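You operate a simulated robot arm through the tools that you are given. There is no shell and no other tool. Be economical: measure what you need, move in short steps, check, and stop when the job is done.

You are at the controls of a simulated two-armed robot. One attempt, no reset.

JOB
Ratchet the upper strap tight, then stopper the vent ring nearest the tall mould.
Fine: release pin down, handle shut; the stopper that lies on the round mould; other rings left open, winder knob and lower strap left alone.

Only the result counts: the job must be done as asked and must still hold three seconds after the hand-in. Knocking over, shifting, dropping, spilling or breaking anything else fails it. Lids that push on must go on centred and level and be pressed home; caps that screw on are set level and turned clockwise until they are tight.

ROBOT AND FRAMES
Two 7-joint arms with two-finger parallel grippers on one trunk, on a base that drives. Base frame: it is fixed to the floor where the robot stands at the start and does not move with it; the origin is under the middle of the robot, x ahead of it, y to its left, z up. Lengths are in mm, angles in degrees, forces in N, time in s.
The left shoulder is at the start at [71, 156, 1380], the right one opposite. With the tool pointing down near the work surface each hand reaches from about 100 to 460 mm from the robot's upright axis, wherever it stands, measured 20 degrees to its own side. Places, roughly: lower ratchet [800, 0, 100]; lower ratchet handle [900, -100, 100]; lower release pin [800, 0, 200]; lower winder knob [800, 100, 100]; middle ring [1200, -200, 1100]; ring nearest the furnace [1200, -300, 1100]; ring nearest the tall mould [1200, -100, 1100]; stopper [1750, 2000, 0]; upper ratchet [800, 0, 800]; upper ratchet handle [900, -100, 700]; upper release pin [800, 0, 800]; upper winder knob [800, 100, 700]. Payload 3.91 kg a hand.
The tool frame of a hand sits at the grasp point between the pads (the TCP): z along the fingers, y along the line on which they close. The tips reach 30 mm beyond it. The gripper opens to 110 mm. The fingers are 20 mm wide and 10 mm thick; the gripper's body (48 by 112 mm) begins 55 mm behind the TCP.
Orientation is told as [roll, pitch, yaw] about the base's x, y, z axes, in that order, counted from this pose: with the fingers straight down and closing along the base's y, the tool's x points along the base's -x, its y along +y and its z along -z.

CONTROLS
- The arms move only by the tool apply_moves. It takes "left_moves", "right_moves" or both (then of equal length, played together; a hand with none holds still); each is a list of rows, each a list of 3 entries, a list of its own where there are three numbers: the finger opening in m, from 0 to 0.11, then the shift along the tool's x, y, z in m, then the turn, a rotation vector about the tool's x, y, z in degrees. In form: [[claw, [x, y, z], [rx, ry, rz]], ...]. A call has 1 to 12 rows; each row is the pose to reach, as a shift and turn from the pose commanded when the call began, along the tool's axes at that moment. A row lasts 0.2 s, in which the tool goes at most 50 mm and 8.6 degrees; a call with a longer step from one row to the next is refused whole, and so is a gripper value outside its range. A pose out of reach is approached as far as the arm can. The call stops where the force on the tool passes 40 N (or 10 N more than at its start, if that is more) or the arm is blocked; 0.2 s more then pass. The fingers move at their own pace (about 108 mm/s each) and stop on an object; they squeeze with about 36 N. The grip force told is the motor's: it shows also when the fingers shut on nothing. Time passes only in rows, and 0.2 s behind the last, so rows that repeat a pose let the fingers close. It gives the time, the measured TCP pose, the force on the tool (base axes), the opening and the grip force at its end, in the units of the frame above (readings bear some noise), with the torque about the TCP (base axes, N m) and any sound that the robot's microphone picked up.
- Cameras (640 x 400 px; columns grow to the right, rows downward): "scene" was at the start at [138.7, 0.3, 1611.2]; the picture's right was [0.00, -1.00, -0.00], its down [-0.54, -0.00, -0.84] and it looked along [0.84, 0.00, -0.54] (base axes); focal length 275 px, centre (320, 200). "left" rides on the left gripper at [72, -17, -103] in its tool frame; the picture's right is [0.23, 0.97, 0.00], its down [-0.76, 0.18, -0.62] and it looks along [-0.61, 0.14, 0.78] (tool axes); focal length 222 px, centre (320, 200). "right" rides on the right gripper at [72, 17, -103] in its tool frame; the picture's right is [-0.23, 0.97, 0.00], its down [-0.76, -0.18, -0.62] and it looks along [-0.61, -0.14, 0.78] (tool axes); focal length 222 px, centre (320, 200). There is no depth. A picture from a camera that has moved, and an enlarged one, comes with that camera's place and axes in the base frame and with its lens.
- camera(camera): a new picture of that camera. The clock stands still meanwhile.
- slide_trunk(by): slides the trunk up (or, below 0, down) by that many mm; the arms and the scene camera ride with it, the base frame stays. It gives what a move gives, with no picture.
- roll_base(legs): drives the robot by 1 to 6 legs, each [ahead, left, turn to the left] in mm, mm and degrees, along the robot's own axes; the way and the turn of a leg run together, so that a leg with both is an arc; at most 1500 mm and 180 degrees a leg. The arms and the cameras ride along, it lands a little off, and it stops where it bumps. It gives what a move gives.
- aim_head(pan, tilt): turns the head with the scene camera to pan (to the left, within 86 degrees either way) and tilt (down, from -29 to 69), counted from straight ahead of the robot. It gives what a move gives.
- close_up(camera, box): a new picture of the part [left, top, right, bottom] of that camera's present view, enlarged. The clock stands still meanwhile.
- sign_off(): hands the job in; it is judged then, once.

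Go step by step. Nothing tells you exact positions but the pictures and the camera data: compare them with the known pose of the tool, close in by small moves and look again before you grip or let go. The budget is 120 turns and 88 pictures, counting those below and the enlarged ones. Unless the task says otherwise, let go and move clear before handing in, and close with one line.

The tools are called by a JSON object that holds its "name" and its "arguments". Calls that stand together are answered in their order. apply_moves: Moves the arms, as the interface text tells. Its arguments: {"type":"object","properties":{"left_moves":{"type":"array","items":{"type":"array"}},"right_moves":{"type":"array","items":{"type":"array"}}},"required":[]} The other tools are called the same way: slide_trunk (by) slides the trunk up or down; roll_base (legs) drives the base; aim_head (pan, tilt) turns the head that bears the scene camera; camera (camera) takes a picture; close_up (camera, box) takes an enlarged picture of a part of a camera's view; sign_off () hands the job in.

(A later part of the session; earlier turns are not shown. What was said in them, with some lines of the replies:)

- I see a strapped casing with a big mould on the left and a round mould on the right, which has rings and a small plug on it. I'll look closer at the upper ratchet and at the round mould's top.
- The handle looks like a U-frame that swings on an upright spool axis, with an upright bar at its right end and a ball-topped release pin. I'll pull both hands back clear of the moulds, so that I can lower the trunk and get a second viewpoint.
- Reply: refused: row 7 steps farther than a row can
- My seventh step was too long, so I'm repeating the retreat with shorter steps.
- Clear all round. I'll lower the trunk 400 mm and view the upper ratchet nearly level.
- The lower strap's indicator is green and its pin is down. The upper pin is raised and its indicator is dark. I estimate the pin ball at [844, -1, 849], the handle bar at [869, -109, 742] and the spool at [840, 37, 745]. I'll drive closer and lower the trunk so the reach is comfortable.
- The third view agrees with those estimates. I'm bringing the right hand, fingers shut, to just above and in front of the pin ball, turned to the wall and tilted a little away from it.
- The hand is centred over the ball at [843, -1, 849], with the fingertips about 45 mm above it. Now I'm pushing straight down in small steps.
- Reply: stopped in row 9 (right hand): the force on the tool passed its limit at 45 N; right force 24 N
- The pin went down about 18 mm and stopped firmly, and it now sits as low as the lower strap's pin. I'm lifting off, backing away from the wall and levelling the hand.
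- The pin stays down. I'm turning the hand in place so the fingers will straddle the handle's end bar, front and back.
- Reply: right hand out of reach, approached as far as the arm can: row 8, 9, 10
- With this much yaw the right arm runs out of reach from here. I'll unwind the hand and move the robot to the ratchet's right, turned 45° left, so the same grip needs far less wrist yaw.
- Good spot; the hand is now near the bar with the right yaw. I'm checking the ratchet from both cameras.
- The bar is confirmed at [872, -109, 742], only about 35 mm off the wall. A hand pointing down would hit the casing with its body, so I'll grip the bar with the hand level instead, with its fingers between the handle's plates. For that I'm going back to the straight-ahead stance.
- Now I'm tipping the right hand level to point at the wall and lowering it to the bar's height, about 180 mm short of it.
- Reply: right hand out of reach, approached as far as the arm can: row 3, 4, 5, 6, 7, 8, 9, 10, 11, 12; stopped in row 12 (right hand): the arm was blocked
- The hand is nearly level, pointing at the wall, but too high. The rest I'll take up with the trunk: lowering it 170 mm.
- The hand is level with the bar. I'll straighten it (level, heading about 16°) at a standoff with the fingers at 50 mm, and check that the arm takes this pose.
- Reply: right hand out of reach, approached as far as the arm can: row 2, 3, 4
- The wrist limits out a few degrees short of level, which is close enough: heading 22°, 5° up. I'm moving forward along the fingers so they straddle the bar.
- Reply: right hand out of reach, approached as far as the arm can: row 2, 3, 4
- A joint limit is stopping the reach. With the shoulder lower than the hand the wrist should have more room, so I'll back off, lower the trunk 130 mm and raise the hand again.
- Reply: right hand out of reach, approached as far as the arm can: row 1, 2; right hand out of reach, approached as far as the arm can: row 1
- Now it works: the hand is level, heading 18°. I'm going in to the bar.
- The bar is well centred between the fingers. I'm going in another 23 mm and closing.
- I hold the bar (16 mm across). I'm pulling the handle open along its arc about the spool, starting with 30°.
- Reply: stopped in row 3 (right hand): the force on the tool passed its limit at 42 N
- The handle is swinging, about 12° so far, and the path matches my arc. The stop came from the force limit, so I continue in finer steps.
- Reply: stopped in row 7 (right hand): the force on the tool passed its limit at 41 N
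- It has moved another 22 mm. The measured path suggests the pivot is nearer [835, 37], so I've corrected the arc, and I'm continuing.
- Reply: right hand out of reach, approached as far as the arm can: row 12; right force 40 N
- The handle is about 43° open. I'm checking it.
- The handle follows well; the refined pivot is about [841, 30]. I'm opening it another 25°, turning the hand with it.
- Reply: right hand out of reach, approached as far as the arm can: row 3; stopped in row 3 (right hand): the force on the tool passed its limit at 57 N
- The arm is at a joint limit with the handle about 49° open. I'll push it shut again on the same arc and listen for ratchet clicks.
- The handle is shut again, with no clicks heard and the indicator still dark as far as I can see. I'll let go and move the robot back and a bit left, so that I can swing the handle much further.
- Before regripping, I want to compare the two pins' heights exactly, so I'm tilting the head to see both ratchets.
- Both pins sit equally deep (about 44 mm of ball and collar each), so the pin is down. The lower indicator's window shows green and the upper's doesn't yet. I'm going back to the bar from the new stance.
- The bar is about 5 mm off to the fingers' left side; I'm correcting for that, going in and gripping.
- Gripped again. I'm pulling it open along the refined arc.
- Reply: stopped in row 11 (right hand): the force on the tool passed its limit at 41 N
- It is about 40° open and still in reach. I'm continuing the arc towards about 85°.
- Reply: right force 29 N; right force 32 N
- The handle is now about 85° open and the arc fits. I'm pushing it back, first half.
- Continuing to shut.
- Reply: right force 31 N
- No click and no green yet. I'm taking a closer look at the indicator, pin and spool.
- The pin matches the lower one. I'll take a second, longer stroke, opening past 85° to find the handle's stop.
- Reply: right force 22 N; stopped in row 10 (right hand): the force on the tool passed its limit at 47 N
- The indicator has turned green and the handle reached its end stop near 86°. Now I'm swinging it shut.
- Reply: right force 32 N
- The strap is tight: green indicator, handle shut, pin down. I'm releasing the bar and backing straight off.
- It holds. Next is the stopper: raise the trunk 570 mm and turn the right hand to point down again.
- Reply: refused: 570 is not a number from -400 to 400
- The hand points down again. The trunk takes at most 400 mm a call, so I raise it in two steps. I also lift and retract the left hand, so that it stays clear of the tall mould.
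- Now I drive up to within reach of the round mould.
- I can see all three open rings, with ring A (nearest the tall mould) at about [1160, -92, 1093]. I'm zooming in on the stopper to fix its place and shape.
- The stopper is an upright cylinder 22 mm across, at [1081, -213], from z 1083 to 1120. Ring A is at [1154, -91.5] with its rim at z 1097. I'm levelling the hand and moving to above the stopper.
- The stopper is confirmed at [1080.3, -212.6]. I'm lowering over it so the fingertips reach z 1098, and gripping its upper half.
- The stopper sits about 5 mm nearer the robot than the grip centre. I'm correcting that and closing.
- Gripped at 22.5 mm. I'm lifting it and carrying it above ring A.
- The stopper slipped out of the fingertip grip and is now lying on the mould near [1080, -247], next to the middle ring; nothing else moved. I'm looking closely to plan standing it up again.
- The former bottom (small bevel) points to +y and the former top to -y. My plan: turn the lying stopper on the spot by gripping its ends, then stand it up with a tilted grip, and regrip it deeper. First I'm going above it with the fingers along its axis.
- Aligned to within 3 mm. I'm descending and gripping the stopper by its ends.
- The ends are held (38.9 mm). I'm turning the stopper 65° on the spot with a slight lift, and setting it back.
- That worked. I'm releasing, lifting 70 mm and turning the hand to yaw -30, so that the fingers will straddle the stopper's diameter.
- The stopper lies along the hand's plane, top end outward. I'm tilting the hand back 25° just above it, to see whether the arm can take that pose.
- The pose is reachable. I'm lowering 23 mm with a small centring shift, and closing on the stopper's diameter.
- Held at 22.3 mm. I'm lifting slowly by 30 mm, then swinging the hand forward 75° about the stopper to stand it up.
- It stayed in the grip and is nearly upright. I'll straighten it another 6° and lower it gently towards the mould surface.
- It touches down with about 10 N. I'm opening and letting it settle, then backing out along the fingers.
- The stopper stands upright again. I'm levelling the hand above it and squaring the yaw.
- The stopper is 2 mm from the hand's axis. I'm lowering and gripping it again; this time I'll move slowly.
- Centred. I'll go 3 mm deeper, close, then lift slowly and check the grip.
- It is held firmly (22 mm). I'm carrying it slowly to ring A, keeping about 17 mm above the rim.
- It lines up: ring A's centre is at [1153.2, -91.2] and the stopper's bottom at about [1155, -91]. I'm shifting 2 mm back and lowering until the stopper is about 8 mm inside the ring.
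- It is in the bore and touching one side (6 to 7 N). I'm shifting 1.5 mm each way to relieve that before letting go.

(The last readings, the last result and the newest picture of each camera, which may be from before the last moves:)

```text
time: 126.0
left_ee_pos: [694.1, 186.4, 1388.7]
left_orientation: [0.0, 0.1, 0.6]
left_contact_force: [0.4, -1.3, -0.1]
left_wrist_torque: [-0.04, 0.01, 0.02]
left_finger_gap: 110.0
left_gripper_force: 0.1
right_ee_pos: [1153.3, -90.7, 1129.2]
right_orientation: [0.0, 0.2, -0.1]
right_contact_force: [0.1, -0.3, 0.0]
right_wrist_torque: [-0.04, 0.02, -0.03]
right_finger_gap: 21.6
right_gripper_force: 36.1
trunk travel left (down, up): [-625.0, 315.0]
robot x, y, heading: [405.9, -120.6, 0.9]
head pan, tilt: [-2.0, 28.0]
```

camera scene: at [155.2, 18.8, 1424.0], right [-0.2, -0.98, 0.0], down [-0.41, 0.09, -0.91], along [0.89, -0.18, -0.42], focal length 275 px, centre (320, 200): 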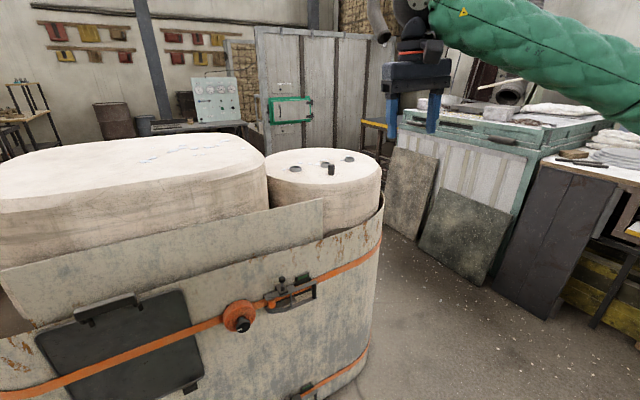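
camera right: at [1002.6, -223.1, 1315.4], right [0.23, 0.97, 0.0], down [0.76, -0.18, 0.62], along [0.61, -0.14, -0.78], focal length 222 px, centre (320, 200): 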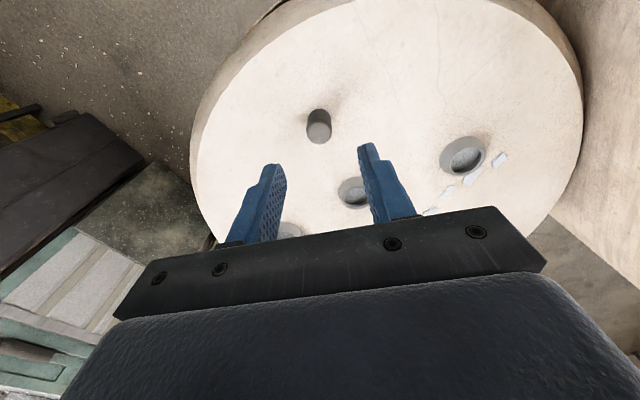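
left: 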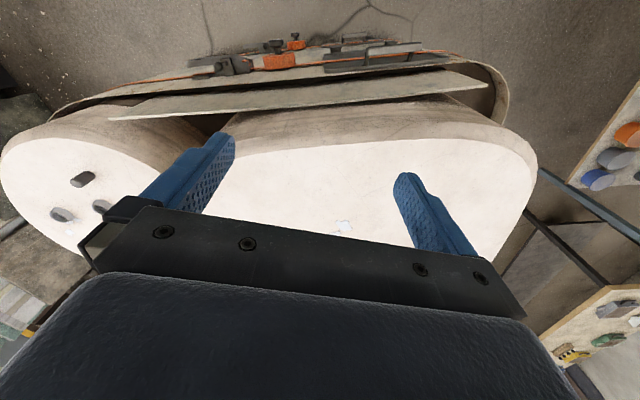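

No side force now, so it is centred. I'm opening the fingers and lifting clear.

{"name": "apply_moves", "arguments": {"right_moves": [[0.03, [0, 0, 0], [0, 0, 0]], [0.045, [0, 0, 0], [0, 0, 0]], [0.045, [0, 0, -0.01], [0, 0, 0]], [0.045, [0, 0, -0.03], [0, 0, 0]], [0.045, [0, 0, -0.05], [0, 0, 0]], [0.0, [0, 0, -0.05], [0, 0, 0]], [0.0, [0, 0, -0.05], [0, 0, 0]], [0.0, [0, 0, -0.05], [0, 0, 0]]]}}

{"name": "close_up", "arguments": {"camera": "scene", "box": [260, 150, 356, 210]}}

{"name": "close_up", "arguments": {"camera": "right", "box": [240, 60, 400, 160]}}

```text
time: 127.8
left_ee_pos: [693.3, 185.1, 1388.8]
left_orientation: [-0.1, 0.0, 0.7]
left_contact_force: [0.3, 0.0, -0.5]
left_wrist_torque: [-0.01, 0.02, -0.02]
left_finger_gap: 109.8
left_gripper_force: 0.1
right_ee_pos: [1152.7, -89.7, 1179.2]
right_orientation: [-0.2, 0.1, -0.1]
right_contact_force: [0.3, -0.4, -0.1]
right_wrist_torque: [-0.01, 0.0, 0.0]
right_finger_gap: 0.0
right_gripper_force: 35.4
trunk travel left (down, up): [-625.0, 315.0]
robot x, y, heading: [410.0, -120.4, 1.0]
head pan, tilt: [-2.0, 28.0]
```

```text
6.67 times, centred on (308, 180) of scene
camera zoom: at [548.6, -118.5, 1419.1], right [-0.02, -1.0, 0.0], down [-0.47, 0.01, -0.88], along [0.88, -0.02, -0.47], focal length 1832 px, centre (400, 333)
```

zoom: 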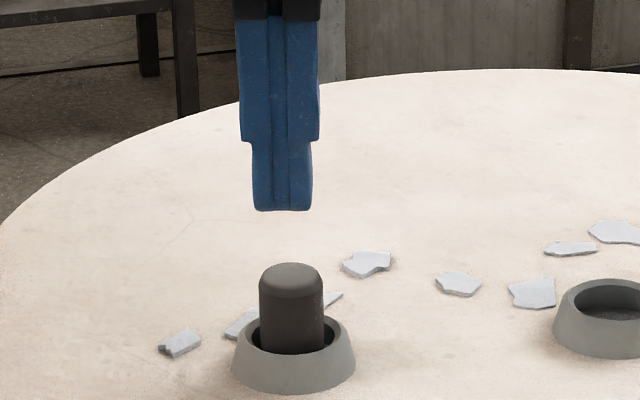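

```text
4.00 times, centred on (320, 110) of right
camera zoom: at [1080.7, -73.7, 1282.7], right [0.23, 0.97, 0.0], down [0.76, -0.18, 0.62], along [0.6, -0.14, -0.78], focal length 888 px, centre (320, 560)
```

zoom: 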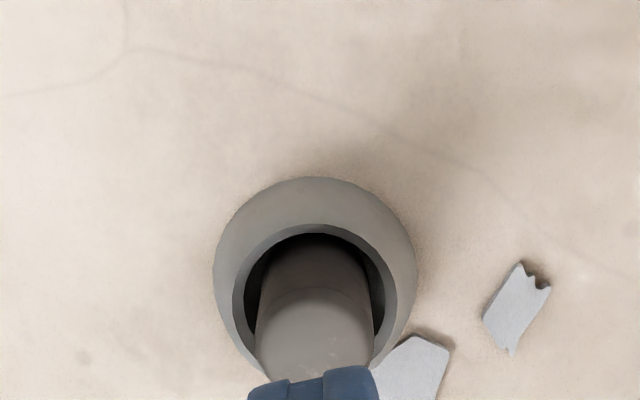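

The stopper stands centred and upright in ring A. I'm now pressing it home with closed fingers from straight above.

{"name": "apply_moves", "arguments": {"right_moves": [[0.0, [0.002, -0.0015, 0.01], [0, 0, 0]], [0.0, [0.002, -0.0015, 0.018], [0, 0, 0]], [0.0, [0.002, -0.0015, 0.022], [0, 0, 0]], [0.0, [0.002, -0.0015, 0.0235], [0, 0, 0]], [0.0, [0.002, -0.0015, 0.025], [0, 0, 0]], [0.0, [0.002, -0.0015, 0.0265], [0, 0, 0]], [0.0, [0.002, -0.0015, 0.028], [0, 0, 0]], [0.0, [0.002, -0.0015, 0.0295], [0, 0, 0]], [0.0, [0.002, -0.0015, 0.031], [0, 0, 0]], [0.0, [0.002, -0.0015, 0.0325], [0, 0, 0]], [0.0, [0.002, -0.0015, 0.034], [0, 0, 0]], [0.0, [0.002, -0.0015, 0.0355], [0, 0, 0]]]}}

{"name": "close_up", "arguments": {"camera": "scene", "box": [260, 150, 356, 210]}}

```text
time: 129.8
left_ee_pos: [694.2, 185.9, 1388.5]
left_orientation: [0.0, 0.0, 0.9]
left_contact_force: [1.3, -0.4, -1.3]
left_wrist_torque: [-0.01, 0.04, -0.02]
left_finger_gap: 109.6
left_gripper_force: 0.0
right_ee_pos: [1151.8, -92.7, 1153.0]
right_orientation: [0.2, -0.2, -0.1]
right_contact_force: [-1.4, 0.3, 19.0]
right_wrist_torque: [-0.01, -0.02, -0.04]
right_finger_gap: 0.1
right_gripper_force: 36.2
trunk travel left (down, up): [-625.0, 315.0]
robot x, y, heading: [415.0, -118.1, 0.5]
head pan, tilt: [-2.0, 28.0]
stopped in row 9 (right hand): the force on the tool passed its limit at 43 N (the readings are from after the stop); the commanded pose is now the measured one
```

```text
6.67 times, centred on (308, 180) of scene
camera zoom: at [548.3, -118.6, 1418.9], right [-0.02, -1.0, 0.0], down [-0.47, 0.01, -0.88], along [0.88, -0.02, -0.47], focal length 1832 px, centre (400, 333)
```

zoom: 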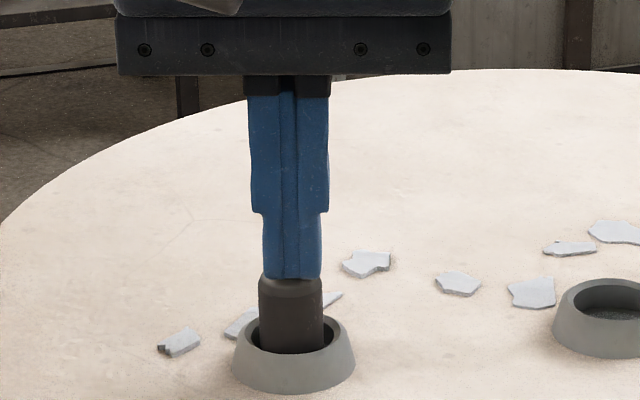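

It took 43 N without sinking, with its top at z 1123: it sits on the ring's floor. I'm lifting clear and backing off for a last check.

{"name": "apply_moves", "arguments": {"right_moves": [[0.0, [0, 0, -0.02], [0, 0, 0]], [0.0, [0, 0, -0.05], [0, 0, 0]], [0.0, [0, 0, -0.09], [0, 0, 0]], [0.0, [0.02, -0.035, -0.12], [0, 0, 0]], [0.0, [0.04, -0.07, -0.15], [0, 0, 0]], [0.0, [0.05, -0.11, -0.17], [0, 0, 0]], [0.0, [0.06, -0.15, -0.18], [0, 0, 0]], [0.0, [0.07, -0.19, -0.18], [0, 0, 0]], [0.0, [0.08, -0.23, -0.18], [0, 0, 0]]]}}

{"name": "close_up", "arguments": {"camera": "scene", "box": [260, 150, 356, 210]}}

{"name": "camera", "arguments": {"camera": "scene"}}

```text
refused: row 4 steps farther than a row can; nothing moved
```

```text
6.67 times, centred on (308, 180) of scene
camera zoom: at [548.3, -118.6, 1418.9], right [-0.02, -1.0, 0.0], down [-0.47, 0.01, -0.88], along [0.88, -0.02, -0.47], focal length 1832 px, centre (400, 333)
```

zoom: 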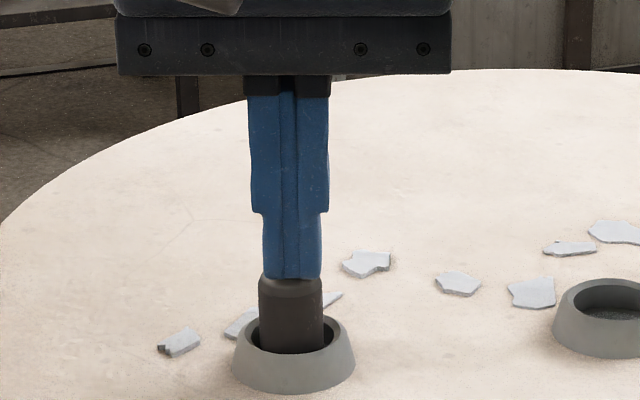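

```text
6 pictures are left
camera scene: at [548.3, -118.6, 1418.9], right [-0.02, -1.0, 0.0], down [-0.47, 0.01, -0.88], along [0.88, -0.02, -0.47], focal length 275 px, centre (320, 200)
```

scene: 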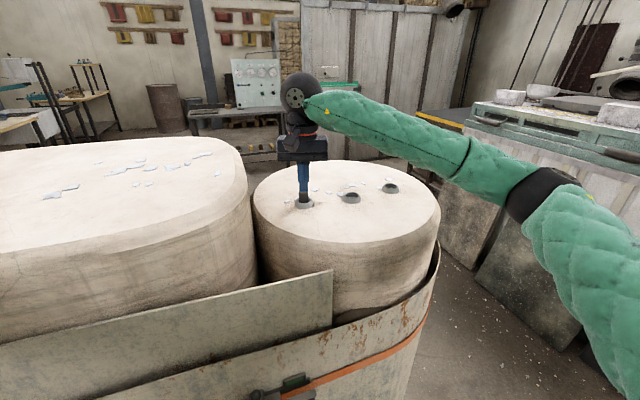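

One step was too long and the call was refused, so I'm retreating with shorter steps.

{"name": "apply_moves", "arguments": {"right_moves": [[0.0, [0, 0, -0.02], [0, 0, 0]], [0.0, [0, 0, -0.05], [0, 0, 0]], [0.0, [0, 0, -0.09], [0, 0, 0]], [0.0, [0.01, -0.025, -0.12], [0, 0, 0]], [0.0, [0.02, -0.05, -0.15], [0, 0, 0]], [0.0, [0.035, -0.085, -0.17], [0, 0, 0]], [0.0, [0.05, -0.12, -0.18], [0, 0, 0]], [0.0, [0.065, -0.16, -0.18], [0, 0, 0]], [0.0, [0.08, -0.2, -0.18], [0, 0, 0]]]}}

{"name": "close_up", "arguments": {"camera": "scene", "box": [270, 170, 350, 220]}}

```text
time: 131.8
left_ee_pos: [692.0, 185.1, 1389.9]
left_orientation: [0.1, -0.1, 0.9]
left_contact_force: [-0.7, 0.0, -0.2]
left_wrist_torque: [0.02, 0.0, 0.01]
left_finger_gap: 110.1
left_gripper_force: 0.1
right_ee_pos: [1066.9, -296.7, 1332.8]
right_orientation: [0.2, -0.1, 0.0]
right_contact_force: [0.0, -0.2, 0.3]
right_wrist_torque: [0.01, 0.0, 0.04]
right_finger_gap: 0.0
right_gripper_force: 36.1
trunk travel left (down, up): [-625.0, 315.0]
robot x, y, heading: [409.6, -114.7, 0.7]
head pan, tilt: [-2.0, 28.0]
```

```text
8.00 times, centred on (310, 195) of scene
camera zoom: at [547.3, -120.6, 1419.3], right [-0.02, -1.0, 0.0], down [-0.47, 0.01, -0.88], along [0.88, -0.02, -0.47], focal length 2198 px, centre (400, 240)
```

zoom: 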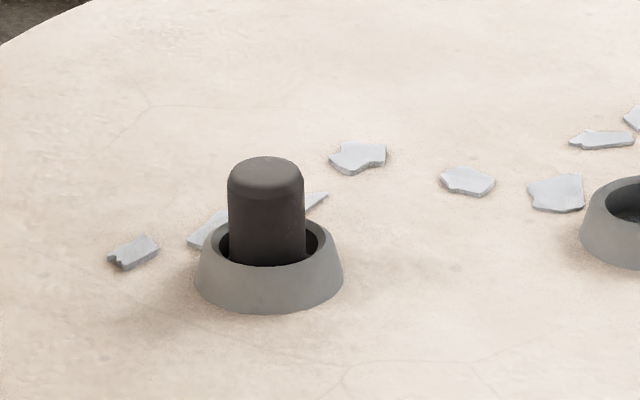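

The stopper is upright and centred in ring A. One last look at the upper ratchet before I hand in.

{"name": "aim_head", "arguments": {"pan": 18, "tilt": 60}}

{"name": "camera", "arguments": {"camera": "scene"}}

```text
time: 132.8
left_ee_pos: [692.3, 185.9, 1388.6]
left_orientation: [0.1, 0.1, 0.6]
left_contact_force: [-0.2, -0.5, 0.4]
left_wrist_torque: [0.03, 0.0, -0.05]
left_finger_gap: 110.1
left_gripper_force: 0.1
right_ee_pos: [1068.0, -296.3, 1332.6]
right_orientation: [0.2, -0.1, -0.1]
right_contact_force: [0.2, -0.9, 0.3]
right_wrist_torque: [0.02, 0.02, -0.02]
right_finger_gap: 0.0
right_gripper_force: 35.5
trunk travel left (down, up): [-625.0, 315.0]
robot x, y, heading: [408.8, -120.8, 0.8]
head pan, tilt: [18.0, 60.0]
```

```text
4 pictures are left
camera scene: at [520.3, -95.6, 1373.9], right [0.32, -0.95, 0.0], down [-0.82, -0.28, -0.5], along [0.47, 0.16, -0.87], focal length 275 px, centre (320, 200)
```

scene: 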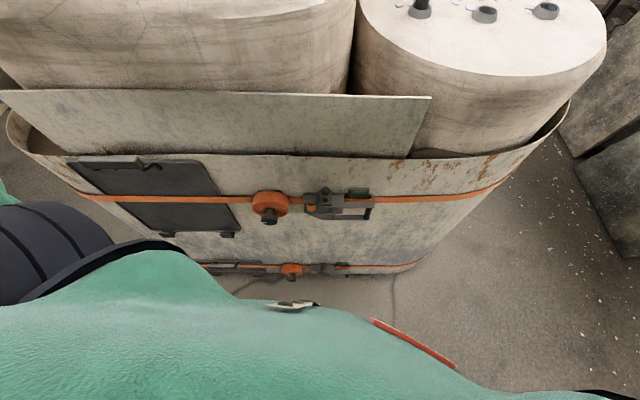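

The upper indicator is green, the handle shut and the pin down. The stopper sits in the right ring, the other rings are open, and both hands are clear.

{"name": "sign_off", "arguments": {}}

```text
The job is handed in.
```

The upper strap is ratcheted tight, with its indicator green, release pin down and handle shut, and the stopper from the round mould sits upright and pressed home in the vent ring nearest the tall mould; it slipped once on the way, tipped over on that mould, and I stood it up again.
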